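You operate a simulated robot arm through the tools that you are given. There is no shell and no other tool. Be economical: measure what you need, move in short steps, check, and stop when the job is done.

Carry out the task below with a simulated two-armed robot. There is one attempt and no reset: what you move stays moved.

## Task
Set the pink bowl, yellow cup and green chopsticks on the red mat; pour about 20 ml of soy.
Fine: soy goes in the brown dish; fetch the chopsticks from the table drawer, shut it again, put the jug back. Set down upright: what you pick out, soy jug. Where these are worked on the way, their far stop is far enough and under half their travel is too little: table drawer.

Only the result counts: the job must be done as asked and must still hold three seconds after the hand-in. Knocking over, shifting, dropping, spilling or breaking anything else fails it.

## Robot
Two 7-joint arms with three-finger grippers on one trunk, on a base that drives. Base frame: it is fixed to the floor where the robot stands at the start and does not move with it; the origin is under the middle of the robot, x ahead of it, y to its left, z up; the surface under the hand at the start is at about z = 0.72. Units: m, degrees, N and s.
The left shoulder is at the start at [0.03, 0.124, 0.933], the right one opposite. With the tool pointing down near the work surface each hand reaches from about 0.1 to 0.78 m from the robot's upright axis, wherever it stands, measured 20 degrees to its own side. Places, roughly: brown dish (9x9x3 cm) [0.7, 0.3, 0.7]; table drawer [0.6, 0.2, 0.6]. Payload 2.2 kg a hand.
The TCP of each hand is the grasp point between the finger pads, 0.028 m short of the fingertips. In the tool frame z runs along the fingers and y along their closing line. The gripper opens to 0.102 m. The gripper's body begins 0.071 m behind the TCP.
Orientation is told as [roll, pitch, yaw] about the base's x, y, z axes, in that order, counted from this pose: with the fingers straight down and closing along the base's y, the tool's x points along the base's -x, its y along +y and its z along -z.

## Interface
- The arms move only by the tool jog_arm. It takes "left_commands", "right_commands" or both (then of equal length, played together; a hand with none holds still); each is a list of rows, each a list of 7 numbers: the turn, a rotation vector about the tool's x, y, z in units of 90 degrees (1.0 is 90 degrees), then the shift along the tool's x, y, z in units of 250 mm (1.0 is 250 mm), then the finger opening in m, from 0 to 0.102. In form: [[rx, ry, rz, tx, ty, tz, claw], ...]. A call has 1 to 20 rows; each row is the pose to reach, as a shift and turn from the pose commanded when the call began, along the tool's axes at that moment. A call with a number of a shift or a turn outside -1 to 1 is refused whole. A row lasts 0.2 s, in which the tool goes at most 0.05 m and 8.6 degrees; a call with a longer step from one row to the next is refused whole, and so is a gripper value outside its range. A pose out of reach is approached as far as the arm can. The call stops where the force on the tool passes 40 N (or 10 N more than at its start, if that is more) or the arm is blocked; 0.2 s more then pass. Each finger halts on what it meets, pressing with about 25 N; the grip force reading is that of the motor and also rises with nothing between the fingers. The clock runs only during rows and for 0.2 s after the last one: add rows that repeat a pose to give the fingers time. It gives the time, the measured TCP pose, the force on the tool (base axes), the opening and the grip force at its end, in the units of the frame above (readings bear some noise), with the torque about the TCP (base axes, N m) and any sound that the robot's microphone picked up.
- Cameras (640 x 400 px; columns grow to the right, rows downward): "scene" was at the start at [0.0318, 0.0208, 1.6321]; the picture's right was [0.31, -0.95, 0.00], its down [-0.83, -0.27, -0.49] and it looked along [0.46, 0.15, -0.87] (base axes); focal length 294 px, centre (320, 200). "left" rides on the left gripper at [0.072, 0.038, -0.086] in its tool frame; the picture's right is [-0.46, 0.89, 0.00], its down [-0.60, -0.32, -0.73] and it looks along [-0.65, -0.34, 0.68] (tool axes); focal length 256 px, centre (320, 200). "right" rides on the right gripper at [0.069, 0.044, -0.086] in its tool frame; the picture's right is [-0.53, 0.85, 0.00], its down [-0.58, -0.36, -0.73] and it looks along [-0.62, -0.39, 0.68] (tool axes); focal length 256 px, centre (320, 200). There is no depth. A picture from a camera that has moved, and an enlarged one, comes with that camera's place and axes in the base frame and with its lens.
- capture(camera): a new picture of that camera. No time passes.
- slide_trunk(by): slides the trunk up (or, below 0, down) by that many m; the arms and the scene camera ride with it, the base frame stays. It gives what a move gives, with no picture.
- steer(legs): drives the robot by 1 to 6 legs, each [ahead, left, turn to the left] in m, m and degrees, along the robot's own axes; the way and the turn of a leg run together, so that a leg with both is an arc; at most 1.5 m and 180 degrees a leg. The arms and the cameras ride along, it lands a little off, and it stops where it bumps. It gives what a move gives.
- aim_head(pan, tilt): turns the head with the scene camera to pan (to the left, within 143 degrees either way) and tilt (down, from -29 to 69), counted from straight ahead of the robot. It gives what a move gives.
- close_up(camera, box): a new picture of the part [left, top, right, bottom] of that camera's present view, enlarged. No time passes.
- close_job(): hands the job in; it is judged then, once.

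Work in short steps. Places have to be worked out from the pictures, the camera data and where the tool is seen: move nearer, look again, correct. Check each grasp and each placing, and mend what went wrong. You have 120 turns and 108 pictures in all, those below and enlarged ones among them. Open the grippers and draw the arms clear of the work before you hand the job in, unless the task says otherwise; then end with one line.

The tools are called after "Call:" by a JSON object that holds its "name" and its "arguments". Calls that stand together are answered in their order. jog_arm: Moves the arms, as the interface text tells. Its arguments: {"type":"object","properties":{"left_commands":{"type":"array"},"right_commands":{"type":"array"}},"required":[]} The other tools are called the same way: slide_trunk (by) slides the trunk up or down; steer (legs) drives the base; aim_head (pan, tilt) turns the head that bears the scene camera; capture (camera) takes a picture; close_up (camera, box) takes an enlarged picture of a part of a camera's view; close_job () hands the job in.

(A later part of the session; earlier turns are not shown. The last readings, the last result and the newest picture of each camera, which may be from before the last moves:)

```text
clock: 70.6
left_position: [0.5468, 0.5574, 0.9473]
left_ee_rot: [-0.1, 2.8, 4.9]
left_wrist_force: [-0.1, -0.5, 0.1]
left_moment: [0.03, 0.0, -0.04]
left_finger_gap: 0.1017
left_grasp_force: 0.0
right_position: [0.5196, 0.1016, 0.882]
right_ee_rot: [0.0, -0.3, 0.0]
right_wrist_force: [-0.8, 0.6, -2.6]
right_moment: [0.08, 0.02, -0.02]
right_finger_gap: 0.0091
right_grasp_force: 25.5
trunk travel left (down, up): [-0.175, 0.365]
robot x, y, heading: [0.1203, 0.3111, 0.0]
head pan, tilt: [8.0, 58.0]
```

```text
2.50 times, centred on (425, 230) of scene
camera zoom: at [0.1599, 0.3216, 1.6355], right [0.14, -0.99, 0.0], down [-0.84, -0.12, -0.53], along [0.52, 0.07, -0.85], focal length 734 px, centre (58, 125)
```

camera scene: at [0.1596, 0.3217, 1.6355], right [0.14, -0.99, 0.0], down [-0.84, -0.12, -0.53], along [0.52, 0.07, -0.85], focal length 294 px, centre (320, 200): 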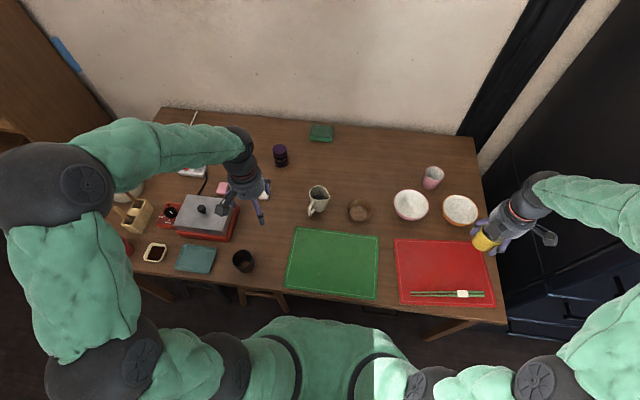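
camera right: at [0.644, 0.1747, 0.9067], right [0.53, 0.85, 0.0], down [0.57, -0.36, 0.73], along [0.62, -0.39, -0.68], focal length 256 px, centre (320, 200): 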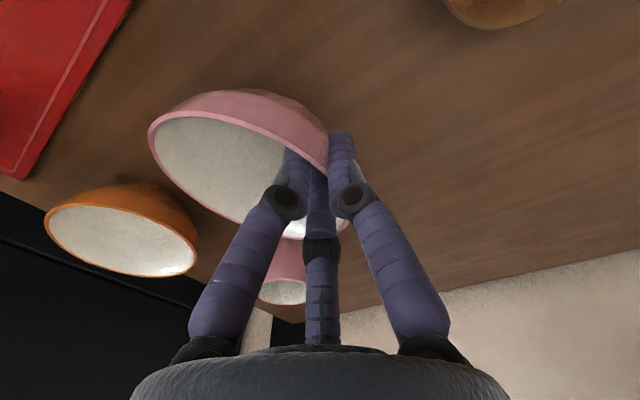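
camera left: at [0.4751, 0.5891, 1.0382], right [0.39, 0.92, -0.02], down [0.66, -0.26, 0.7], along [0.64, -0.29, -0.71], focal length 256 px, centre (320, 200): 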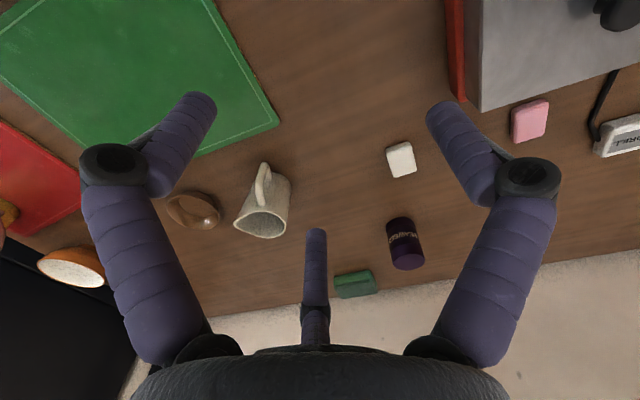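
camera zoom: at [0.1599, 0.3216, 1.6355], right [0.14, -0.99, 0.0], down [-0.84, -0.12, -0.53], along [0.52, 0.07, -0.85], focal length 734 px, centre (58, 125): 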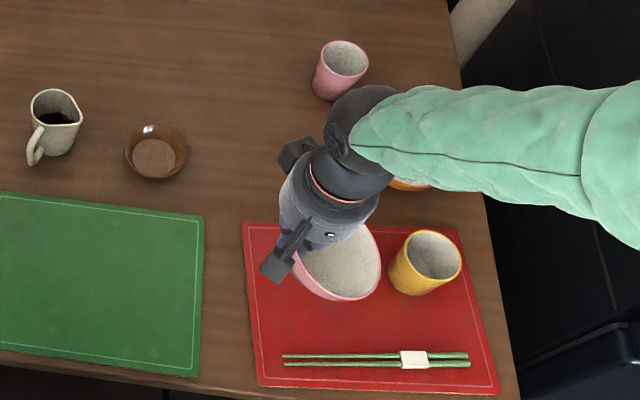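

Projection of the far rim point implies the bowl's right side droops about 20°. I roll the hand 19° to level it and lower to TCP z≈0.815.

Call:
{"name": "jog_arm", "arguments": {"right_commands": [[0.07, 0, 0, 0, 0, 0.05, 0.0], [0.14, 0, 0, 0, 0, 0.1, 0.0], [0.21, 0, 0, 0, 0, 0.18, 0.0], [0.21, 0, 0, 0, 0, 0.26, 0.0], [0.21, 0, 0, 0, 0, 0.26, 0.0]]}}

Call:
{"name": "capture", "arguments": {"camera": "right"}}

Call:
{"name": "close_up", "arguments": {"camera": "scene", "box": [390, 200, 510, 310]}}

```text
clock: 71.8
left_position: [0.5467, 0.5576, 0.9486]
left_ee_rot: [-0.2, 2.8, 5.1]
left_wrist_force: [-0.4, -0.5, -0.8]
left_moment: [-0.02, -0.04, 0.0]
left_finger_gap: 0.1024
left_grasp_force: 0.0
right_position: [0.5199, 0.1011, 0.8174]
right_ee_rot: [-18.8, -0.4, 0.1]
right_wrist_force: [0.2, 0.9, -1.0]
right_moment: [0.09, -0.04, 0.02]
right_finger_gap: 0.0094
right_grasp_force: 24.6
trunk travel left (down, up): [-0.175, 0.365]
robot x, y, heading: [0.1225, 0.313, 0.1]
head pan, tilt: [8.0, 58.0]
```

```text
46 pictures are left
camera right: at [0.4505, 0.17, 0.8851], right [0.53, 0.8, -0.27], down [0.57, -0.11, 0.81], along [0.62, -0.59, -0.52], focal length 256 px, centre (320, 200)
```

right: 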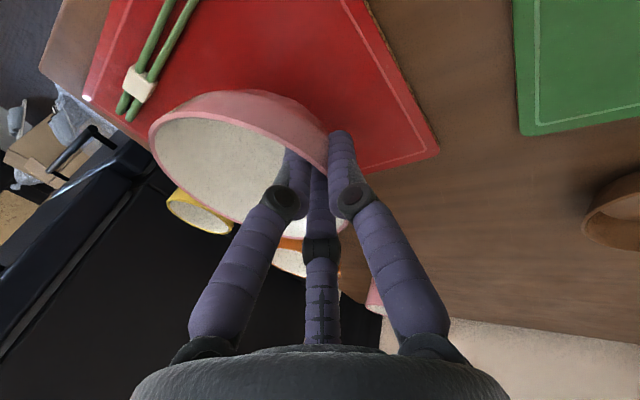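

```text
3.64 times, centred on (450, 255) of scene
camera zoom: at [0.159, 0.3217, 1.6355], right [0.14, -0.99, 0.0], down [-0.84, -0.12, -0.53], along [0.52, 0.07, -0.85], focal length 1068 px, centre (-153, 0)
```

zoom: 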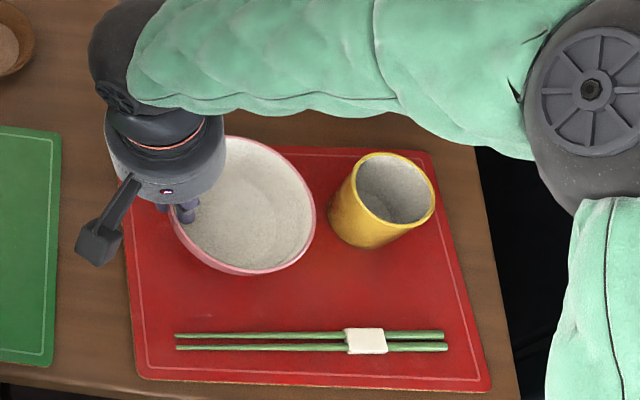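

The bowl now looks level. Lower straight down 2.8 cm in small steps.

Call:
{"name": "jog_arm", "arguments": {"right_commands": [[0, 0, 0, 0, 0.012, 0.036, 0.0], [0, 0, 0, 0, 0.024, 0.07, 0.0], [0, 0, 0, 0, 0.03, 0.09, 0.0], [0, 0, 0, 0, 0.036, 0.106, 0.0], [0, 0, 0, 0, 0.036, 0.106, 0.0]]}}

Call:
{"name": "close_up", "arguments": {"camera": "right", "box": [80, 40, 440, 265]}}

```text
clock: 73.0
left_position: [0.5464, 0.556, 0.9485]
left_ee_rot: [0.0, 2.8, 4.9]
left_wrist_force: [1.0, 0.0, -0.8]
left_moment: [0.01, 0.02, -0.01]
left_finger_gap: 0.1022
left_grasp_force: 0.0
right_position: [0.5218, 0.1009, 0.7901]
right_ee_rot: [-18.9, -0.2, 0.1]
right_wrist_force: [-0.3, 0.0, -1.8]
right_moment: [0.06, 0.03, -0.02]
right_finger_gap: 0.0092
right_grasp_force: 24.9
trunk travel left (down, up): [-0.175, 0.365]
robot x, y, heading: [0.1182, 0.3143, -0.2]
head pan, tilt: [8.0, 58.0]
```

```text
1.78 times, centred on (260, 152) of right
camera zoom: at [0.4523, 0.1696, 0.8583], right [0.53, 0.8, -0.27], down [0.57, -0.11, 0.81], along [0.62, -0.59, -0.52], focal length 455 px, centre (427, 284)
```

zoom: 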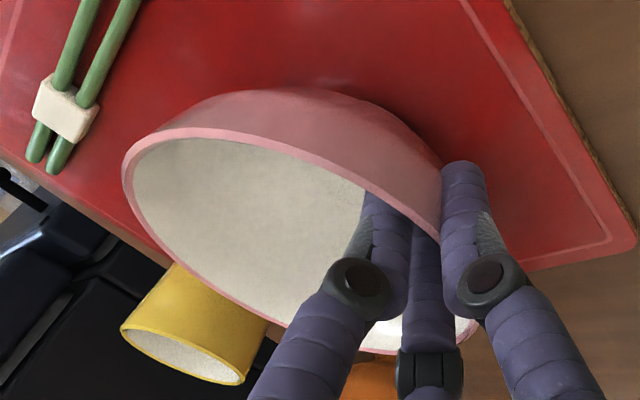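

Not yet touching (Fz −1.8). Continue down up to 12 mm gently.

Call:
{"name": "jog_arm", "arguments": {"right_commands": [[0, 0, 0, 0, 0.004, 0.011, 0.0], [0, 0, 0, 0, 0.008, 0.023, 0.0], [0, 0, 0, 0, 0.008, 0.023, 0.0]]}}

```text
clock: 73.8
left_position: [0.5448, 0.5588, 0.9489]
left_ee_rot: [-0.1, 2.7, 4.9]
left_wrist_force: [0.1, 0.5, 0.2]
left_moment: [-0.02, 0.0, 0.0]
left_finger_gap: 0.1019
left_grasp_force: 0.0
right_position: [0.5246, 0.1019, 0.7866]
right_ee_rot: [-19.0, -0.8, -0.1]
right_wrist_force: [-4.9, 1.1, 18.2]
right_moment: [-0.67, -0.2, -0.21]
right_finger_gap: 0.0093
right_grasp_force: 24.6
trunk travel left (down, up): [-0.175, 0.365]
robot x, y, heading: [0.1238, 0.316, 0.2]
head pan, tilt: [8.0, 58.0]
stopped in row 3 (right hand): the force on the tool passed its limit at 41 N (the readings are from after the stop); the commanded pose is now the measured one
```

In contact at the base. Open to 0.04 and withdraw along the tool axis.

Call:
{"name": "jog_arm", "arguments": {"right_commands": [[0, 0, 0, 0, 0, 0, 0.014], [0, 0, 0, 0, 0, 0, 0.02], [0, 0, 0, 0, 0, 0, 0.03], [0, 0, 0, 0, 0, 0, 0.038], [0, 0, 0, 0, 0, -0.1, 0.038], [0, 0, 0, 0, 0, -0.25, 0.038], [0, 0, 0, 0, 0, -0.4, 0.038], [0, 0, 0, 0, 0, -0.55, 0.038]]}}

Call:
{"name": "capture", "arguments": {"camera": "right"}}

Call:
{"name": "close_up", "arguments": {"camera": "scene", "box": [390, 180, 510, 310]}}

```text
clock: 75.6
left_position: [0.5456, 0.5577, 0.9493]
left_ee_rot: [-0.1, 2.6, 5.1]
left_wrist_force: [-0.2, -0.7, 0.8]
left_moment: [0.01, 0.01, 0.02]
left_finger_gap: 0.1017
left_grasp_force: 0.1
right_position: [0.5198, 0.1474, 0.9141]
right_ee_rot: [-18.9, -0.5, 0.0]
right_wrist_force: [0.6, 1.1, 0.7]
right_moment: [0.0, 0.01, 0.01]
right_finger_gap: 0.0382
right_grasp_force: 0.1
trunk travel left (down, up): [-0.175, 0.365]
robot x, y, heading: [0.1215, 0.3082, -0.0]
head pan, tilt: [8.0, 58.0]
```

```text
43 pictures are left
camera right: at [0.4506, 0.2154, 0.983], right [0.54, 0.8, -0.27], down [0.57, -0.11, 0.82], along [0.62, -0.59, -0.51], focal length 256 px, centre (320, 200)
```

right: 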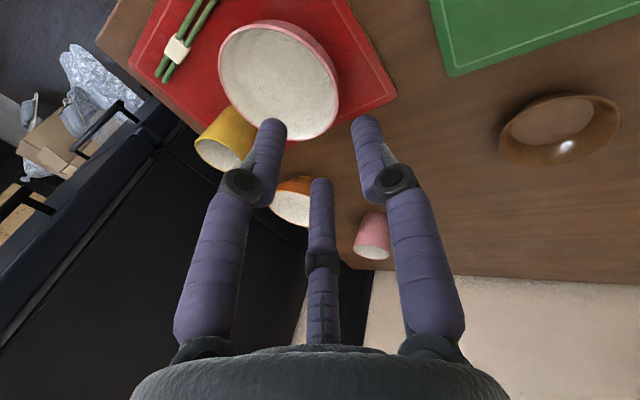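

```text
3.08 times, centred on (450, 245) of scene
camera zoom: at [0.1581, 0.3219, 1.6355], right [0.14, -0.99, 0.0], down [-0.84, -0.12, -0.53], along [0.53, 0.07, -0.85], focal length 903 px, centre (-80, 62)
```

zoom: 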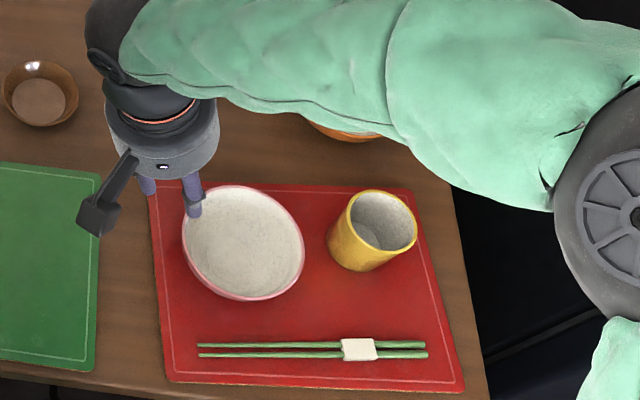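

Bowl, cup and chopsticks are all on the mat. I withdraw the right arm up and to the right, straightening it.

Call:
{"name": "jog_arm", "arguments": {"right_commands": [[-0.035, 0, 0, 0.06, -0.15, -0.04, 0.038], [-0.07, 0, 0, 0.12, -0.3, -0.07, 0.038], [-0.105, 0, 0, 0.19, -0.45, -0.1, 0.038], [-0.14, 0, 0, 0.26, -0.6, -0.13, 0.038], [-0.175, 0, 0, 0.33, -0.75, -0.16, 0.038], [-0.21, 0, 0, 0.4, -0.91, -0.197, 0.038]]}}

Call:
{"name": "close_up", "arguments": {"camera": "scene", "box": [230, 150, 430, 290]}}

Call:
{"name": "close_up", "arguments": {"camera": "left", "box": [150, 150, 310, 250]}}

```text
clock: 77.0
left_position: [0.5459, 0.5571, 0.9493]
left_ee_rot: [0.0, 2.8, 5.0]
left_wrist_force: [0.2, 0.7, 0.2]
left_moment: [0.0, 0.02, -0.01]
left_finger_gap: 0.1021
left_grasp_force: 0.1
right_position: [0.4178, -0.0521, 1.033]
right_ee_rot: [0.1, -0.6, 0.1]
right_wrist_force: [-0.3, -0.1, -0.6]
right_moment: [0.01, 0.01, 0.03]
right_finger_gap: 0.0378
right_grasp_force: 0.1
trunk travel left (down, up): [-0.175, 0.365]
robot x, y, heading: [0.1212, 0.3103, -0.3]
head pan, tilt: [8.0, 58.0]
```

```text
2.86 times, centred on (330, 220) of scene
camera zoom: at [0.1583, 0.3214, 1.6355], right [0.14, -0.99, 0.0], down [-0.84, -0.12, -0.53], along [0.52, 0.07, -0.85], focal length 839 px, centre (291, 143)
```

zoom: 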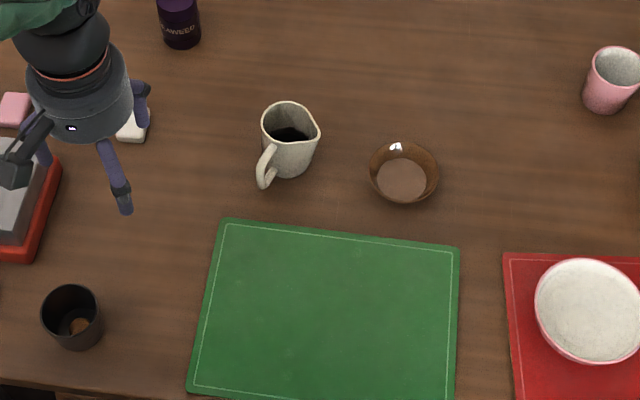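

```text
4.00 times, centred on (230, 200) of left
camera zoom: at [0.4739, 0.5892, 1.0387], right [0.39, 0.92, -0.02], down [0.66, -0.26, 0.7], along [0.64, -0.29, -0.71], focal length 1024 px, centre (680, 200)
```

zoom: 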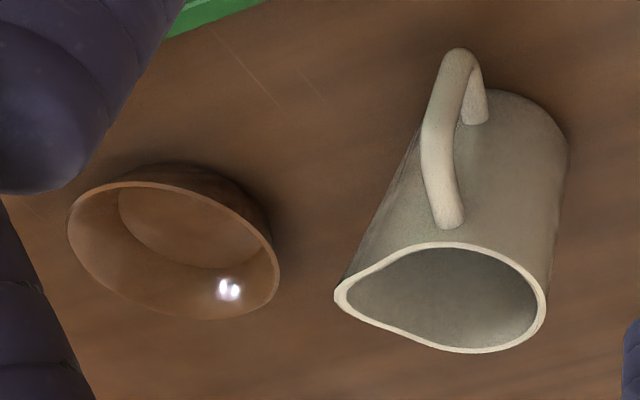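

The bowl is fine. The jug's spout faces about −y toward the dish, its handle faces −x (rim centre ≈(0.697, 0.398), z≈0.81). I plan a top grasp with the right hand, tilting so the hand ends up pointing +y. I test that tilt empty above the pour spot first.

Call:
{"name": "jog_arm", "arguments": {"right_commands": [[0, 0, 0, -0.13, 0.13, 0, 0.06], [0, 0, 0, -0.26, 0.26, 0, 0.102], [0, 0, 0, -0.4, 0.4, 0, 0.102], [0, 0, 0, -0.53, 0.53, 0, 0.102], [0, 0, 0, -0.66, 0.66, 0, 0.102], [0, 0, 0, -0.8, 0.8, 0, 0.102]]}}

Call:
{"name": "jog_arm", "arguments": {"right_commands": [[-0.083, 0, 0, -0.029, 0.055, 0.03, 0.102], [-0.167, 0, 0, -0.058, 0.11, 0.06, 0.102], [-0.25, 0, 0, -0.086, 0.164, 0.1, 0.102], [-0.333, 0, 0, -0.115, 0.219, 0.13, 0.102], [-0.417, 0, 0, -0.144, 0.274, 0.16, 0.102], [-0.5, 0, 0, -0.173, 0.329, 0.19, 0.102], [-0.583, 0, 0, -0.2, 0.384, 0.22, 0.102], [-0.667, 0, 0, -0.23, 0.438, 0.26, 0.102], [-0.75, 0, 0, -0.26, 0.493, 0.29, 0.102], [-0.833, 0, 0, -0.288, 0.548, 0.32, 0.102], [-0.833, 0, 0, -0.288, 0.548, 0.32, 0.102]]}}

Call:
{"name": "capture", "arguments": {"camera": "scene"}}

```text
clock: 78.4
left_position: [0.5467, 0.5572, 0.9481]
left_ee_rot: [0.0, 2.8, 4.9]
left_wrist_force: [0.0, 0.2, -0.4]
left_moment: [-0.01, 0.01, -0.02]
left_finger_gap: 0.102
left_grasp_force: 0.0
right_position: [0.6206, 0.1468, 1.0306]
right_ee_rot: [0.0, -0.5, 0.1]
right_wrist_force: [1.2, -0.1, -0.6]
right_moment: [0.04, 0.01, -0.01]
right_finger_gap: 0.1021
right_grasp_force: 0.1
trunk travel left (down, up): [-0.175, 0.365]
robot x, y, heading: [0.1173, 0.3101, -0.1]
head pan, tilt: [8.0, 58.0]
```

```text
clock: 80.8
left_position: [0.5455, 0.5576, 0.9492]
left_ee_rot: [0.0, 2.8, 5.0]
left_wrist_force: [0.1, -0.4, 0.2]
left_moment: [0.0, 0.0, -0.02]
left_finger_gap: 0.1019
left_grasp_force: 0.1
right_position: [0.6947, 0.2834, 0.956]
right_ee_rot: [75.0, -0.5, 0.1]
right_wrist_force: [-0.3, -0.1, -0.4]
right_moment: [0.03, -0.01, -0.01]
right_finger_gap: 0.1019
right_grasp_force: 0.0
trunk travel left (down, up): [-0.175, 0.365]
robot x, y, heading: [0.1242, 0.311, -0.0]
head pan, tilt: [8.0, 58.0]
```

```text
39 pictures are left
camera scene: at [0.1583, 0.3217, 1.6356], right [0.14, -0.99, 0.0], down [-0.84, -0.12, -0.53], along [0.52, 0.07, -0.85], focal length 294 px, centre (320, 200)
```

scene: 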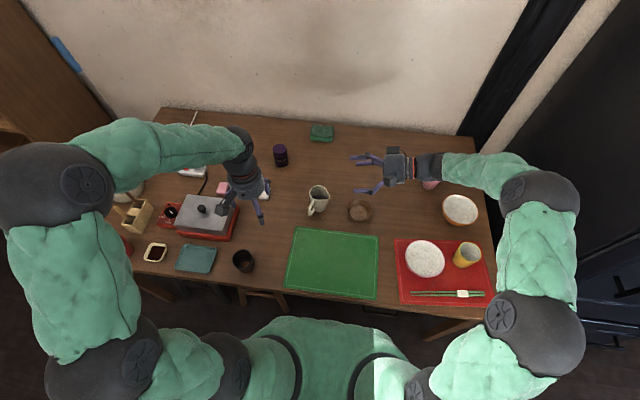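

The 75° tilt is reachable. Now roll back and position the hand above the jug.

Call:
{"name": "jog_arm", "arguments": {"right_commands": [[0.083, 0, 0, 0, 0.012, 0.044, 0.102], [0.167, 0, 0, 0, 0.024, 0.089, 0.102], [0.25, 0, 0, 0, 0.036, 0.133, 0.102], [0.333, 0, 0, 0, 0.048, 0.178, 0.102], [0.417, 0, 0, 0, 0.06, 0.222, 0.102], [0.5, 0, 0, 0, 0.071, 0.266, 0.102], [0.583, 0, 0, 0, 0.083, 0.311, 0.102], [0.667, 0, 0, 0, 0.095, 0.355, 0.102], [0.75, 0, 0, 0, 0.107, 0.4, 0.102], [0.833, 0, 0, 0, 0.119, 0.444, 0.102], [0.833, 0, 0, 0, 0.119, 0.444, 0.102]]}}

Call:
{"name": "capture", "arguments": {"camera": "right"}}

```text
clock: 83.2
left_position: [0.5461, 0.5565, 0.9471]
left_ee_rot: [-0.1, 2.9, 4.9]
left_wrist_force: [0.3, -0.7, -0.2]
left_moment: [0.02, 0.03, -0.01]
left_finger_gap: 0.1022
left_grasp_force: 0.1
right_position: [0.6941, 0.3962, 0.9573]
right_ee_rot: [0.0, -0.6, 0.0]
right_wrist_force: [0.1, -0.4, 0.0]
right_moment: [0.0, -0.01, -0.06]
right_finger_gap: 0.1021
right_grasp_force: 0.0
trunk travel left (down, up): [-0.175, 0.365]
robot x, y, heading: [0.1179, 0.3115, 0.1]
head pan, tilt: [8.0, 58.0]
```

```text
38 pictures are left
camera right: at [0.6255, 0.44, 1.0436], right [0.53, 0.85, 0.0], down [0.57, -0.36, 0.74], along [0.63, -0.39, -0.68], focal length 256 px, centre (320, 200)
```

right: 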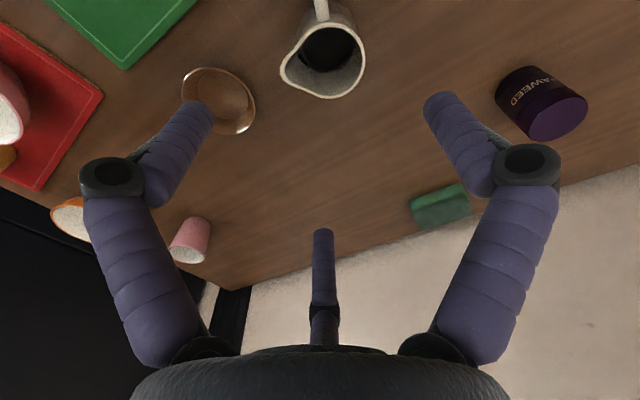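

Call:
{"name": "close_up", "arguments": {"camera": "right", "box": [250, 0, 400, 110]}}

```text
3.64 times, centred on (325, 55) of right
camera zoom: at [0.6255, 0.44, 1.0436], right [0.53, 0.85, 0.0], down [0.57, -0.36, 0.74], along [0.63, -0.39, -0.68], focal length 931 px, centre (302, 727)
```

zoom: 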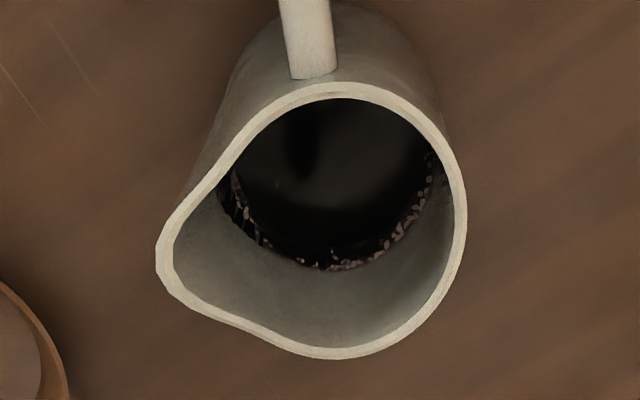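

Jug circle: centre (0.697, 0.401), r≈0.033; spout azimuth ≈249°, handle ≈152°. I yaw −7° so digits sit at 80°, 200°, 320°, clear of both, and descend.

Call:
{"name": "jog_arm", "arguments": {"right_commands": [[0, 0, 0.039, -0.006, 0.01, 0.1, 0.102], [0, 0, 0.078, -0.012, 0.02, 0.25, 0.102], [0, 0, 0.078, -0.012, 0.02, 0.4, 0.102], [0, 0, 0.078, -0.012, 0.02, 0.5, 0.102], [0, 0, 0.078, -0.012, 0.02, 0.5, 0.102]]}}

Call:
{"name": "capture", "arguments": {"camera": "right"}}

```text
clock: 84.4
left_position: [0.5458, 0.5576, 0.9484]
left_ee_rot: [-0.1, 2.8, 5.0]
left_wrist_force: [0.4, -0.4, -0.5]
left_moment: [0.0, -0.01, 0.01]
left_finger_gap: 0.1021
left_grasp_force: 0.0
right_position: [0.6993, 0.4032, 0.8336]
right_ee_rot: [0.1, -0.7, -7.1]
right_wrist_force: [0.0, -1.0, 0.4]
right_moment: [0.01, -0.02, -0.01]
right_finger_gap: 0.1019
right_grasp_force: 0.0
trunk travel left (down, up): [-0.175, 0.365]
robot x, y, heading: [0.1183, 0.3118, -0.1]
head pan, tilt: [8.0, 58.0]
```

```text
36 pictures are left
camera right: at [0.6349, 0.4544, 0.9194], right [0.63, 0.77, 0.01], down [0.52, -0.43, 0.74], along [0.57, -0.46, -0.68], focal length 256 px, centre (320, 200)
```

right: 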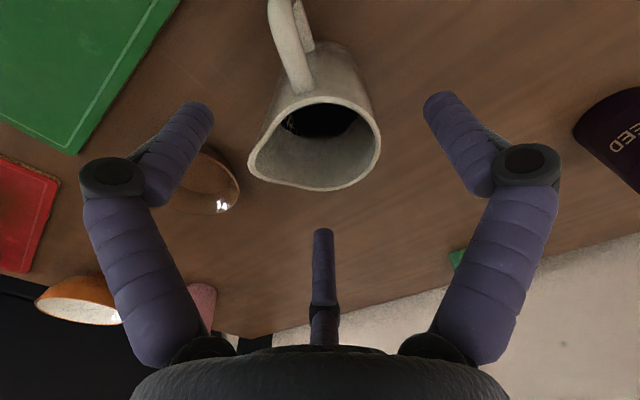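

Well surrounded. Descend to TCP z≈0.788 and close.

Call:
{"name": "jog_arm", "arguments": {"right_commands": [[0, 0, 0, 0.01, 0, 0.1, 0.102], [0, 0, 0, 0.01, 0, 0.184, 0.102], [0, 0, 0, 0.01, 0, 0.184, 0.085], [0, 0, 0, 0.01, 0, 0.184, 0.07], [0, 0, 0, 0.01, 0, 0.184, 0.055], [0, 0, 0, 0.01, 0, 0.184, 0.04], [0, 0, 0, 0.01, 0, 0.184, 0.0], [0, 0, 0, 0.01, 0, 0.184, 0.0]]}}

Call:
{"name": "capture", "arguments": {"camera": "right"}}

```text
clock: 86.2
left_position: [0.5464, 0.5573, 0.9487]
left_ee_rot: [-0.1, 2.7, 4.9]
left_wrist_force: [-0.1, -0.4, -0.1]
left_moment: [0.01, 0.01, -0.03]
left_finger_gap: 0.1018
left_grasp_force: 0.0
right_position: [0.6967, 0.4019, 0.7856]
right_ee_rot: [0.1, -0.6, -7.0]
right_wrist_force: [1.5, 1.4, 2.7]
right_moment: [-0.07, -0.11, 0.03]
right_finger_gap: 0.0638
right_grasp_force: 25.1
trunk travel left (down, up): [-0.175, 0.365]
robot x, y, heading: [0.1226, 0.3105, -0.2]
head pan, tilt: [8.0, 58.0]
```

```text
35 pictures are left
camera right: at [0.6333, 0.4539, 0.8727], right [0.63, 0.77, 0.01], down [0.52, -0.43, 0.74], along [0.57, -0.46, -0.68], focal length 256 px, centre (320, 200)
```

right: 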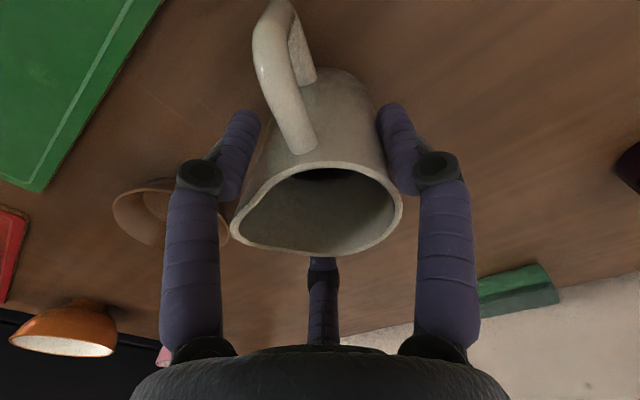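

Jug gripped (0.0638). Set-down pose to remember: (0.697, 0.402, 0.786), yaw −7. Lift 10 cm.

Call:
{"name": "jog_arm", "arguments": {"right_commands": [[0, 0, 0, 0, 0, -0.05, 0.0], [0, 0, 0, 0, 0, -0.15, 0.0], [0, 0, 0, 0, 0, -0.27, 0.0], [0, 0, 0, 0, 0, -0.4, 0.0], [0, 0, 0, 0, 0, -0.4, 0.0], [0, 0, 0, 0, 0, -0.4, 0.0]]}}

Call:
{"name": "capture", "arguments": {"camera": "right"}}

```text
clock: 87.6
left_position: [0.5453, 0.5575, 0.9478]
left_ee_rot: [-0.1, 2.7, 5.0]
left_wrist_force: [0.7, 0.2, 0.4]
left_moment: [-0.02, -0.02, 0.03]
left_finger_gap: 0.1016
left_grasp_force: 0.1
right_position: [0.6973, 0.4014, 0.8873]
right_ee_rot: [0.0, -0.6, -7.0]
right_wrist_force: [0.4, -0.5, -2.3]
right_moment: [-0.04, -0.01, 0.0]
right_finger_gap: 0.0634
right_grasp_force: 25.1
trunk travel left (down, up): [-0.175, 0.365]
robot x, y, heading: [0.1182, 0.3112, -0.2]
head pan, tilt: [8.0, 58.0]
```

```text
34 pictures are left
camera right: at [0.6335, 0.4523, 0.9735], right [0.63, 0.77, 0.01], down [0.52, -0.43, 0.74], along [0.57, -0.46, -0.68], focal length 256 px, centre (320, 200)
```

right: 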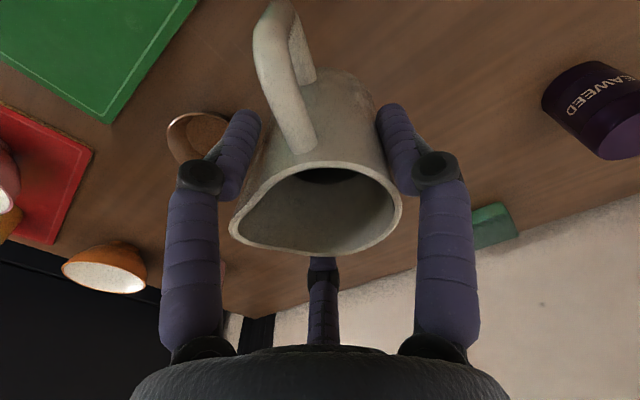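

Weight ≈2.3 N, held steady; I estimate roughly 80 ml inside, so pouring should start around 50–55°. I move over beside the dish and tilt to 42° about the spout direction.

Call:
{"name": "jog_arm", "arguments": {"right_commands": [[0, 0, 0, -0.02, -0.13, 0.04, 0], [0, 0, 0, -0.045, -0.26, 0.08, 0], [0, 0, 0, -0.068, -0.391, 0.12, 0], [-0.057, -0.014, 0, -0.068, -0.391, 0.149, 0], [-0.113, -0.028, 0, -0.068, -0.391, 0.16, 0], [-0.17, -0.042, 0, -0.068, -0.391, 0.17, 0], [-0.226, -0.056, 0, -0.068, -0.391, 0.18, 0], [-0.283, -0.07, 0, -0.068, -0.391, 0.19, 0], [-0.34, -0.084, 0, -0.068, -0.391, 0.2, 0], [-0.396, -0.098, 0, -0.068, -0.391, 0.21, 0], [-0.453, -0.113, 0, -0.068, -0.391, 0.22, 0], [-0.453, -0.113, 0, -0.068, -0.391, 0.22, 0]]}}

Call:
{"name": "close_up", "arguments": {"camera": "scene", "box": [290, 160, 430, 250]}}

```text
clock: 90.2
left_position: [0.5456, 0.5578, 0.9481]
left_ee_rot: [-0.2, 2.8, 5.0]
left_wrist_force: [0.7, -0.6, 0.9]
left_moment: [-0.02, 0.04, -0.02]
left_finger_gap: 0.102
left_grasp_force: 0.0
right_position: [0.7001, 0.3043, 0.8293]
right_ee_rot: [41.3, -9.9, -10.5]
right_wrist_force: [-0.4, -0.9, -2.4]
right_moment: [-0.03, 0.04, 0.01]
right_finger_gap: 0.0632
right_grasp_force: 24.7
trunk travel left (down, up): [-0.175, 0.365]
robot x, y, heading: [0.1186, 0.3132, -0.5]
head pan, tilt: [8.0, 58.0]
```

```text
4.44 times, centred on (360, 205) of scene
camera zoom: at [0.159, 0.3219, 1.6355], right [0.14, -0.99, 0.0], down [-0.84, -0.12, -0.53], along [0.52, 0.07, -0.85], focal length 1305 px, centre (142, 178)
```

zoom: 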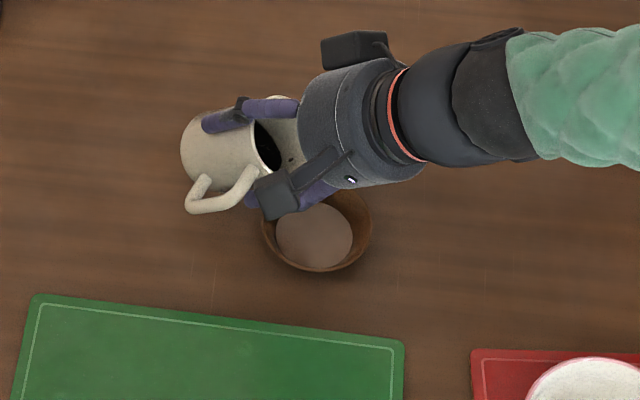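

Nothing poured yet at 42°. The dish floor stays visible. Tilt to 49° and watch with both cameras.

Call:
{"name": "jog_arm", "arguments": {"right_commands": [[-0.025, -0.006, 0, 0, 0, 0, 0], [-0.05, -0.012, 0, 0, 0, 0, 0], [-0.075, -0.019, 0, 0, 0, 0, 0], [-0.075, -0.019, 0, 0, 0, 0, 0], [-0.075, -0.019, 0, 0, 0, 0, 0], [-0.075, -0.019, 0, 0, 0, 0, 0]]}}

Call:
{"name": "capture", "arguments": {"camera": "right"}}

Call:
{"name": "close_up", "arguments": {"camera": "scene", "box": [320, 170, 400, 225]}}

```text
clock: 91.6
left_position: [0.5464, 0.5578, 0.9484]
left_ee_rot: [-0.1, 2.7, 4.9]
left_wrist_force: [0.4, -0.6, 0.3]
left_moment: [0.02, -0.01, -0.02]
left_finger_gap: 0.1018
left_grasp_force: 0.1
right_position: [0.7025, 0.3043, 0.8289]
right_ee_rot: [48.2, -11.1, -11.7]
right_wrist_force: [-0.4, -0.2, -2.7]
right_moment: [-0.05, 0.02, 0.0]
right_finger_gap: 0.0631
right_grasp_force: 24.5
trunk travel left (down, up): [-0.175, 0.365]
robot x, y, heading: [0.1182, 0.3108, -0.2]
head pan, tilt: [8.0, 58.0]
```

```text
32 pictures are left
camera right: at [0.6109, 0.2862, 0.9058], right [0.51, 0.47, 0.72], down [0.35, -0.88, 0.32], along [0.78, 0.09, -0.61], focal length 256 px, centre (320, 200)
```

right: 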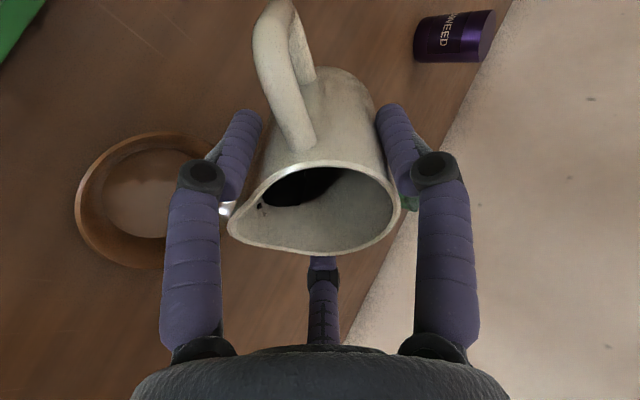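

```text
7.27 times, centred on (360, 198) of scene
camera zoom: at [0.159, 0.3218, 1.6355], right [0.14, -0.99, 0.0], down [-0.84, -0.12, -0.53], along [0.52, 0.07, -0.85], focal length 2135 px, centre (29, 218)
```

zoom: 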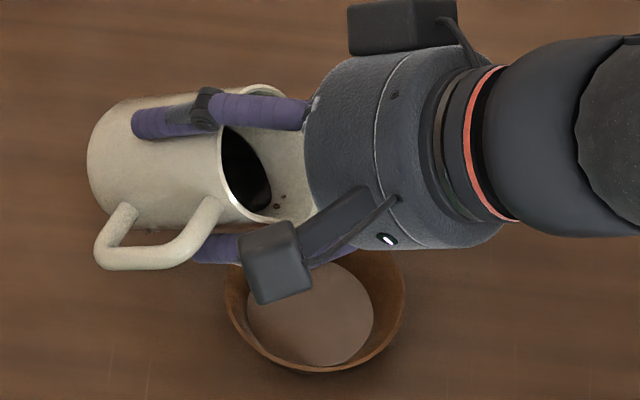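

Lip is well above the dish (lip ≈(0.687, 0.264), dish centre ≈(0.68, 0.255)); liquid is approaching the lip. Tilt 3° more and wait.

Call:
{"name": "jog_arm", "arguments": {"right_commands": [[-0.016, -0.004, 0, 0, 0, 0, 0], [-0.032, -0.008, 0, 0, 0, 0, 0], [-0.032, -0.008, 0, 0, 0, 0, 0], [-0.032, -0.008, 0, 0, 0, 0, 0], [-0.032, -0.008, 0, 0, 0, 0, 0]]}}

Call:
{"name": "close_up", "arguments": {"camera": "right", "box": [60, 100, 420, 290]}}

```text
clock: 92.8
left_position: [0.5459, 0.5584, 0.9498]
left_ee_rot: [-0.1, 2.8, 4.9]
left_wrist_force: [0.1, 0.4, 0.1]
left_moment: [-0.01, 0.0, -0.01]
left_finger_gap: 0.102
left_grasp_force: 0.0
right_position: [0.7016, 0.3039, 0.8305]
right_ee_rot: [51.2, -11.5, -12.3]
right_wrist_force: [-1.2, 0.1, -1.9]
right_moment: [-0.1, 0.01, 0.0]
right_finger_gap: 0.0626
right_grasp_force: 25.0
trunk travel left (down, up): [-0.175, 0.365]
robot x, y, heading: [0.1225, 0.315, 0.3]
head pan, tilt: [8.0, 58.0]
```

```text
1.78 times, centred on (240, 195) of right
camera zoom: at [0.6097, 0.2831, 0.9036], right [0.5, 0.43, 0.75], down [0.35, -0.89, 0.29], along [0.8, 0.12, -0.59], focal length 455 px, centre (462, 209)
```

zoom: 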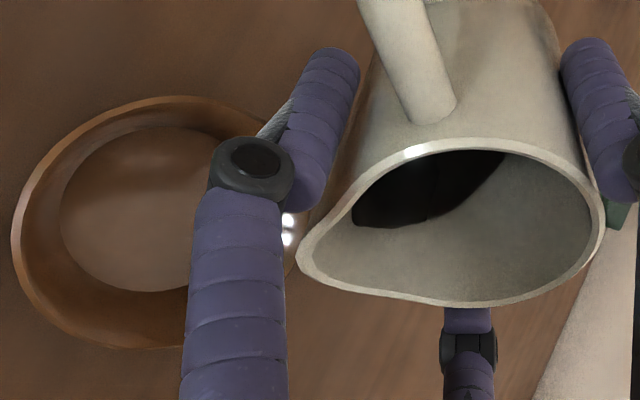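

Liquid edge is close to the lip but not over. Another 3°.

Call:
{"name": "jog_arm", "arguments": {"right_commands": [[-0.016, -0.004, 0, 0, 0, 0, 0], [-0.032, -0.008, 0, 0, 0, 0, 0], [-0.032, -0.008, 0, 0, 0, 0, 0], [-0.032, -0.008, 0, 0, 0, 0, 0], [-0.032, -0.008, 0, 0, 0, 0, 0]]}}

Call:
{"name": "close_up", "arguments": {"camera": "right", "box": [60, 100, 420, 290]}}

```text
clock: 94.0
left_position: [0.5464, 0.5578, 0.9489]
left_ee_rot: [-0.1, 2.8, 5.0]
left_wrist_force: [-0.7, -0.1, -0.8]
left_moment: [0.0, 0.0, -0.02]
left_finger_gap: 0.1019
left_grasp_force: 0.1
right_position: [0.6999, 0.305, 0.8293]
right_ee_rot: [54.2, -12.1, -12.9]
right_wrist_force: [0.1, -0.2, -2.7]
right_moment: [-0.08, 0.01, -0.01]
right_finger_gap: 0.0626
right_grasp_force: 25.1
trunk travel left (down, up): [-0.175, 0.365]
robot x, y, heading: [0.12, 0.313, -0.3]
head pan, tilt: [8.0, 58.0]
```

```text
1.78 times, centred on (240, 195) of right
camera zoom: at [0.6076, 0.2796, 0.9005], right [0.48, 0.4, 0.78], down [0.34, -0.91, 0.25], along [0.81, 0.15, -0.57], focal length 455 px, centre (462, 209)
```

zoom: 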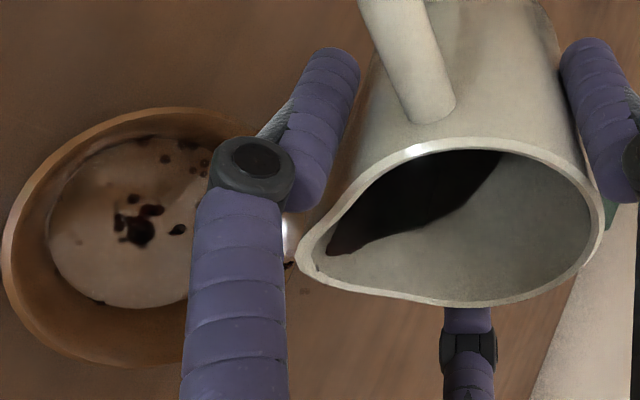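

Pouring has begun, landing in the middle of the dish. Hold a second and look.

Call:
{"name": "jog_arm", "arguments": {"right_commands": [[-0.008, -0.002, 0, 0, 0, 0, 0], [-0.011, -0.003, 0, 0, 0, 0, 0], [-0.011, -0.003, 0, 0, 0, 0, 0], [-0.011, -0.003, 0, 0, 0, 0, 0], [-0.011, -0.003, 0, 0, 0, 0, 0]]}}

Call:
{"name": "close_up", "arguments": {"camera": "right", "box": [60, 100, 420, 290]}}

```text
clock: 95.2
left_position: [0.5464, 0.5572, 0.9488]
left_ee_rot: [-0.1, 2.8, 5.0]
left_wrist_force: [0.5, 0.4, -0.6]
left_moment: [0.0, 0.01, 0.0]
left_finger_gap: 0.1019
left_grasp_force: 0.1
right_position: [0.7016, 0.3044, 0.8297]
right_ee_rot: [55.2, -12.1, -13.1]
right_wrist_force: [0.1, -0.2, -2.0]
right_moment: [-0.05, -0.01, -0.04]
right_finger_gap: 0.0626
right_grasp_force: 24.7
trunk travel left (down, up): [-0.175, 0.365]
robot x, y, heading: [0.1216, 0.3098, -0.3]
head pan, tilt: [8.0, 58.0]
```

```text
1.78 times, centred on (240, 195) of right
camera zoom: at [0.6079, 0.2785, 0.8991], right [0.48, 0.38, 0.79], down [0.34, -0.91, 0.24], along [0.81, 0.16, -0.56], focal length 455 px, centre (462, 209)
```

zoom: 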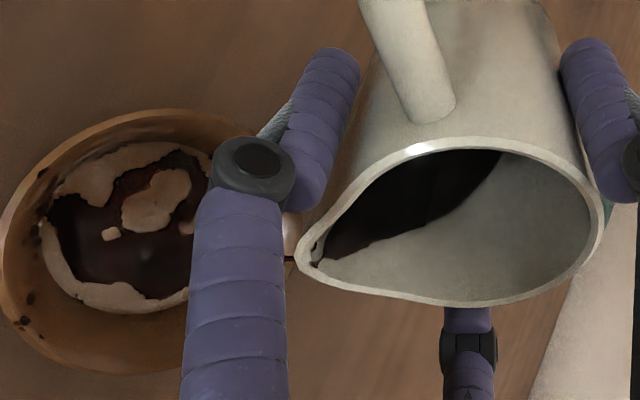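

Flow continues; perhaps 5 ml so far. Hold another second.

Call:
{"name": "jog_arm", "arguments": {"right_commands": [[-0.005, -0.001, 0, 0, 0, 0, 0], [-0.005, -0.001, 0, 0, 0, 0, 0], [-0.005, -0.001, 0, 0, 0, 0, 0], [-0.005, -0.001, 0, 0, 0, 0, 0]]}}

Call:
{"name": "close_up", "arguments": {"camera": "right", "box": [60, 100, 420, 290]}}

```text
clock: 96.2
left_position: [0.546, 0.5571, 0.9487]
left_ee_rot: [0.1, 2.8, 4.9]
left_wrist_force: [0.4, -0.3, 0.6]
left_moment: [-0.01, -0.02, 0.0]
left_finger_gap: 0.1022
left_grasp_force: 0.0
right_position: [0.7025, 0.303, 0.8291]
right_ee_rot: [55.6, -12.1, -13.2]
right_wrist_force: [0.1, -0.9, -1.7]
right_moment: [-0.08, 0.0, 0.02]
right_finger_gap: 0.0628
right_grasp_force: 24.7
trunk travel left (down, up): [-0.175, 0.365]
robot x, y, heading: [0.1233, 0.3095, -0.1]
head pan, tilt: [8.0, 58.0]
```

```text
1.78 times, centred on (240, 195) of right
camera zoom: at [0.6075, 0.2781, 0.8987], right [0.47, 0.38, 0.8], down [0.34, -0.91, 0.23], along [0.81, 0.16, -0.56], focal length 455 px, centre (462, 209)
```

zoom: 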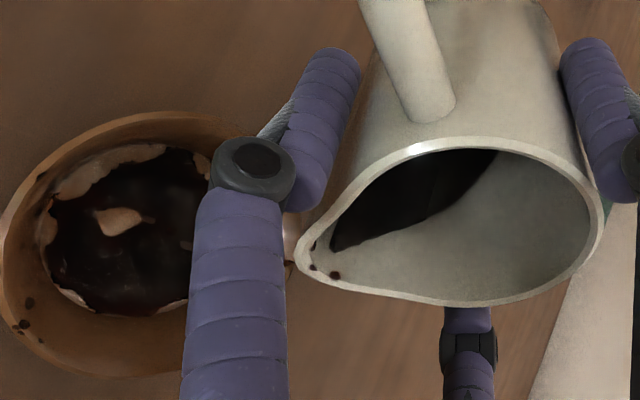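

Flow nearly stopped; the floor is almost covered with a thin layer (~8–10 ml). Tilt 1.4° more.

Call:
{"name": "jog_arm", "arguments": {"right_commands": [[-0.008, -0.002, 0, 0, 0, 0, 0], [-0.015, -0.004, 0, 0, 0, 0, 0], [-0.015, -0.004, 0, 0, 0, 0, 0], [-0.015, -0.004, 0, 0, 0, 0, 0], [-0.015, -0.004, 0, 0, 0, 0, 0], [-0.015, -0.004, 0, 0, 0, 0, 0], [-0.015, -0.004, 0, 0, 0, 0, 0]]}}

Call:
{"name": "close_up", "arguments": {"camera": "right", "box": [60, 100, 420, 290]}}

```text
clock: 97.8
left_position: [0.5458, 0.558, 0.9483]
left_ee_rot: [-0.1, 2.8, 5.0]
left_wrist_force: [0.2, 0.6, 0.5]
left_moment: [0.0, 0.02, 0.01]
left_finger_gap: 0.1021
left_grasp_force: 0.1
right_position: [0.7009, 0.3052, 0.8305]
right_ee_rot: [57.0, -12.4, -13.5]
right_wrist_force: [0.0, 0.0, -2.7]
right_moment: [-0.07, 0.01, 0.01]
right_finger_gap: 0.0623
right_grasp_force: 24.8
trunk travel left (down, up): [-0.175, 0.365]
robot x, y, heading: [0.1211, 0.3132, -0.2]
head pan, tilt: [8.0, 58.0]
```

```text
1.78 times, centred on (240, 195) of right
camera zoom: at [0.6069, 0.2762, 0.8976], right [0.47, 0.36, 0.81], down [0.34, -0.92, 0.21], along [0.82, 0.18, -0.55], focal length 455 px, centre (462, 209)
```

zoom: 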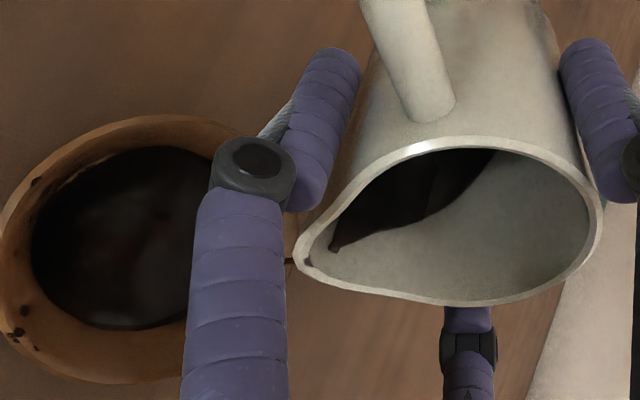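

Floor fully covered and starting up the wall: ~14–16 ml by my estimate. A further 0.8° and a short wait.

Call:
{"name": "jog_arm", "arguments": {"right_commands": [[-0.009, -0.002, 0, 0, 0, 0, 0], [-0.009, -0.002, 0, 0, 0, 0, 0], [-0.009, -0.002, 0, 0, 0, 0, 0], [-0.009, -0.002, 0, 0, 0, 0, 0], [-0.009, -0.002, 0, 0, 0, 0, 0]]}}

Call:
{"name": "close_up", "arguments": {"camera": "right", "box": [60, 100, 420, 290]}}

```text
clock: 99.0
left_position: [0.5467, 0.5582, 0.9476]
left_ee_rot: [-0.1, 2.8, 5.1]
left_wrist_force: [0.2, 0.5, -0.3]
left_moment: [0.01, 0.02, -0.01]
left_finger_gap: 0.1023
left_grasp_force: 0.0
right_position: [0.7008, 0.3036, 0.8297]
right_ee_rot: [57.9, -12.5, -13.7]
right_wrist_force: [0.0, 0.1, -1.4]
right_moment: [-0.05, 0.01, 0.04]
right_finger_gap: 0.0621
right_grasp_force: 24.3
trunk travel left (down, up): [-0.175, 0.365]
robot x, y, heading: [0.1233, 0.3117, 0.1]
head pan, tilt: [8.0, 58.0]
```

```text
1.78 times, centred on (240, 195) of right
camera zoom: at [0.6064, 0.2759, 0.897], right [0.46, 0.35, 0.82], down [0.34, -0.92, 0.2], along [0.82, 0.18, -0.54], focal length 455 px, centre (462, 209)
```

zoom: 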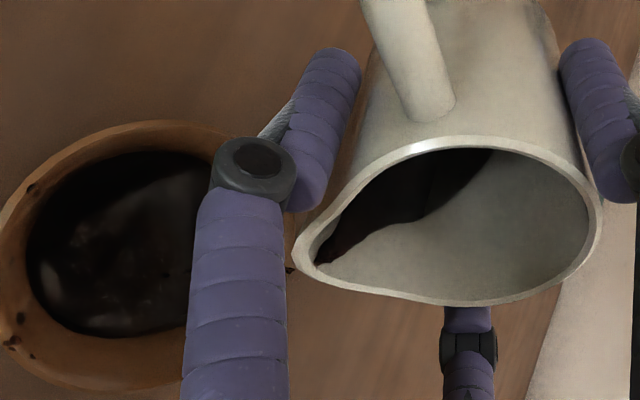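

Tilt back upright now and assess the amount.

Call:
{"name": "jog_arm", "arguments": {"right_commands": [[0.079, 0.02, 0, 0, 0, 0, 0], [0.158, 0.04, 0, 0, 0, 0, 0], [0.237, 0.059, 0, 0, 0, 0, 0], [0.316, 0.079, 0, 0, 0, 0, 0], [0.395, 0.099, 0, 0, 0, 0, 0], [0.474, 0.119, 0, 0, 0, 0, 0], [0.553, 0.138, 0, 0, 0, 0, 0], [0.632, 0.158, 0, 0, 0, 0, 0], [0.632, 0.158, 0, 0, 0, 0, 0]]}}

Call:
{"name": "close_up", "arguments": {"camera": "scene", "box": [320, 170, 400, 225]}}

Call:
{"name": "capture", "arguments": {"camera": "right"}}

```text
clock: 101.0
left_position: [0.5465, 0.5571, 0.949]
left_ee_rot: [0.0, 2.8, 4.9]
left_wrist_force: [-0.3, 0.0, 0.4]
left_moment: [0.02, 0.03, 0.0]
left_finger_gap: 0.1021
left_grasp_force: 0.1
right_position: [0.7014, 0.3034, 0.8299]
right_ee_rot: [0.0, -0.6, -7.0]
right_wrist_force: [-0.5, 0.1, -2.2]
right_moment: [-0.02, 0.0, -0.01]
right_finger_gap: 0.0615
right_grasp_force: 25.0
trunk travel left (down, up): [-0.175, 0.365]
robot x, y, heading: [0.1206, 0.3091, -0.3]
head pan, tilt: [8.0, 58.0]
```

```text
7.27 times, centred on (360, 198) of scene
camera zoom: at [0.1587, 0.3214, 1.6355], right [0.14, -0.99, 0.0], down [-0.84, -0.12, -0.53], along [0.52, 0.07, -0.85], focal length 2135 px, centre (29, 218)
```

zoom: 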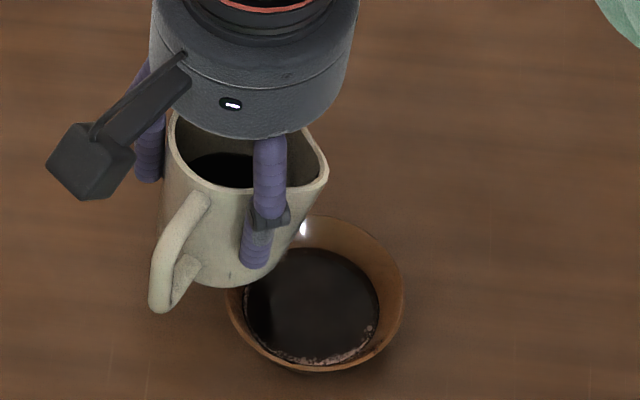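

```text
23 pictures are left
camera right: at [0.6377, 0.3556, 0.9172], right [0.63, 0.77, 0.01], down [0.52, -0.43, 0.74], along [0.57, -0.46, -0.68], focal length 256 px, centre (320, 200)
```

right: 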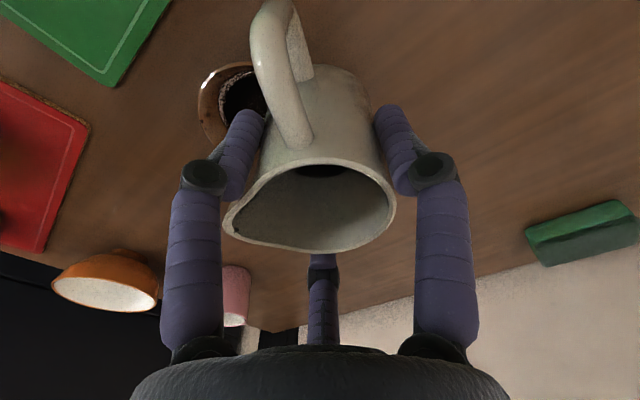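

The liquid surface sits about 5.3 mm above the dish floor over r≈32–33 mm, so ≈17 ml. I add a short top-up: tilt to 59.4°, hold briefly, and return.

Call:
{"name": "jog_arm", "arguments": {"right_commands": [[-0.08, -0.02, 0, 0, 0, 0, 0], [-0.16, -0.04, 0, 0, 0, 0, 0], [-0.24, -0.06, 0, 0, 0, 0, 0], [-0.32, -0.08, 0, 0, 0, 0, 0], [-0.4, -0.1, 0, 0, 0, 0, 0], [-0.48, -0.12, 0, 0, 0, 0, 0], [-0.55, -0.138, 0, 0, 0, 0, 0], [-0.6, -0.15, 0, 0, 0, 0, 0], [-0.64, -0.16, 0, 0, 0, 0, 0], [-0.64, -0.16, 0, 0, 0, 0, 0], [-0.64, -0.16, 0, 0, 0, 0, 0], [-0.64, -0.16, 0, 0, 0, 0, 0], [-0.56, -0.14, 0, 0, 0, 0, 0], [-0.48, -0.12, 0, 0, 0, 0, 0], [-0.4, -0.1, 0, 0, 0, 0, 0], [-0.32, -0.08, 0, 0, 0, 0, 0], [-0.24, -0.06, 0, 0, 0, 0, 0], [-0.16, -0.04, 0, 0, 0, 0, 0], [-0.08, -0.02, 0, 0, 0, 0, 0], [0, 0, 0, 0, 0, 0, 0]]}}

Call:
{"name": "close_up", "arguments": {"camera": "scene", "box": [320, 170, 400, 225]}}

```text
clock: 105.2
left_position: [0.5462, 0.5586, 0.9477]
left_ee_rot: [-0.2, 2.8, 5.0]
left_wrist_force: [0.6, -0.7, 0.0]
left_moment: [0.0, 0.01, 0.02]
left_finger_gap: 0.1019
left_grasp_force: 0.0
right_position: [0.701, 0.3039, 0.8308]
right_ee_rot: [-0.1, -0.6, -7.1]
right_wrist_force: [-0.3, -0.6, -2.1]
right_moment: [-0.01, -0.05, 0.0]
right_finger_gap: 0.0608
right_grasp_force: 25.1
trunk travel left (down, up): [-0.175, 0.365]
robot x, y, heading: [0.1234, 0.3118, -0.2]
head pan, tilt: [8.0, 58.0]
```

```text
7.27 times, centred on (360, 198) of scene
camera zoom: at [0.1593, 0.3224, 1.6355], right [0.14, -0.99, 0.0], down [-0.84, -0.12, -0.53], along [0.52, 0.07, -0.85], focal length 2135 px, centre (29, 218)
```

zoom: 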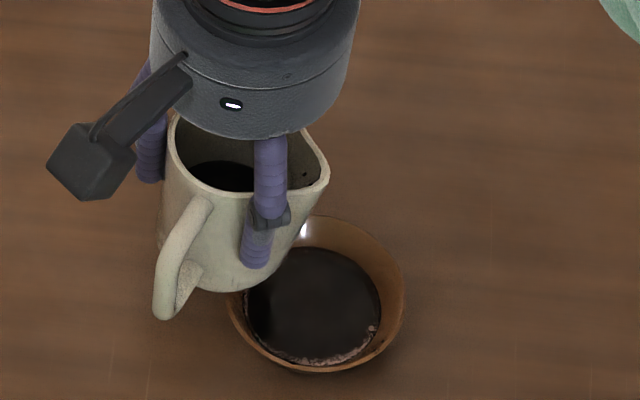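

Little changed: about 18 ml, which suits "about 20". The jug has slid a few mm in the grip, so I'll lower it carefully. Carry back to (0.697, 0.402).

Call:
{"name": "jog_arm", "arguments": {"right_commands": [[0, 0, 0, 0.01, 0.05, -0.08, 0], [0, 0, 0, 0.03, 0.17, -0.08, 0], [0, 0, 0, 0.05, 0.29, -0.08, 0], [0, 0, 0, 0.064, 0.387, -0.04, 0], [0, 0, 0, 0.064, 0.387, 0.04, 0], [0, 0, 0, 0.064, 0.387, 0.1, 0], [0, 0, 0, 0.064, 0.387, 0.1, 0]]}}

Call:
{"name": "capture", "arguments": {"camera": "right"}}

Call:
{"name": "close_up", "arguments": {"camera": "scene", "box": [270, 160, 400, 240]}}

```text
clock: 106.8
left_position: [0.5461, 0.5574, 0.9496]
left_ee_rot: [-0.1, 2.8, 5.0]
left_wrist_force: [0.7, 0.8, -0.7]
left_moment: [-0.03, 0.02, 0.02]
left_finger_gap: 0.1019
left_grasp_force: 0.1
right_position: [0.6983, 0.4019, 0.8038]
right_ee_rot: [0.1, -0.5, -6.9]
right_wrist_force: [0.1, 1.0, -3.0]
right_moment: [0.0, 0.01, 0.0]
right_finger_gap: 0.0608
right_grasp_force: 24.2
trunk travel left (down, up): [-0.175, 0.365]
robot x, y, heading: [0.1212, 0.3138, -0.0]
head pan, tilt: [8.0, 58.0]
```

```text
21 pictures are left
camera right: at [0.6333, 0.4544, 0.8911], right [0.63, 0.77, 0.01], down [0.52, -0.43, 0.74], along [0.57, -0.46, -0.68], focal length 256 px, centre (320, 200)
```

right: 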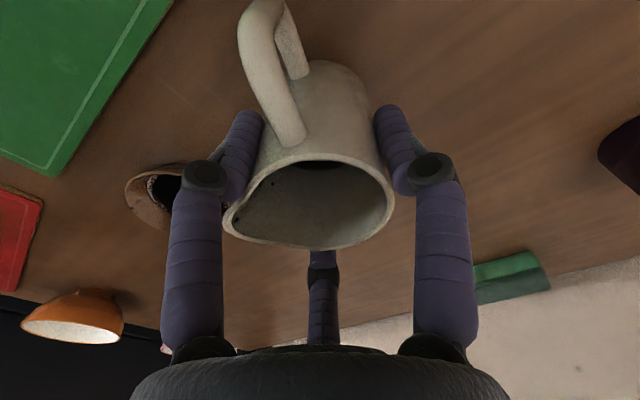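

```text
4.92 times, centred on (335, 200) of scene
camera zoom: at [0.1588, 0.3218, 1.6355], right [0.14, -0.99, 0.0], down [-0.84, -0.12, -0.53], along [0.52, 0.07, -0.85], focal length 1445 px, centre (246, 200)
```

zoom: 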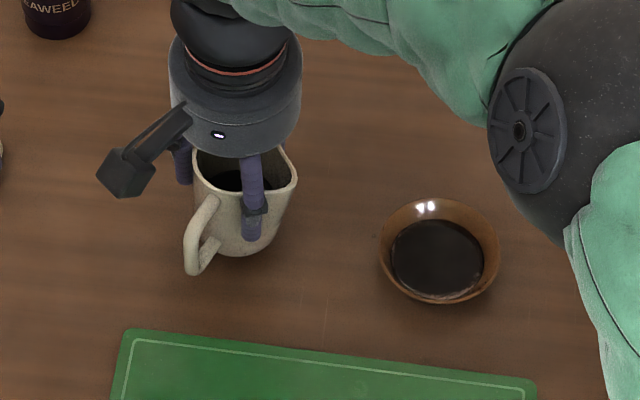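

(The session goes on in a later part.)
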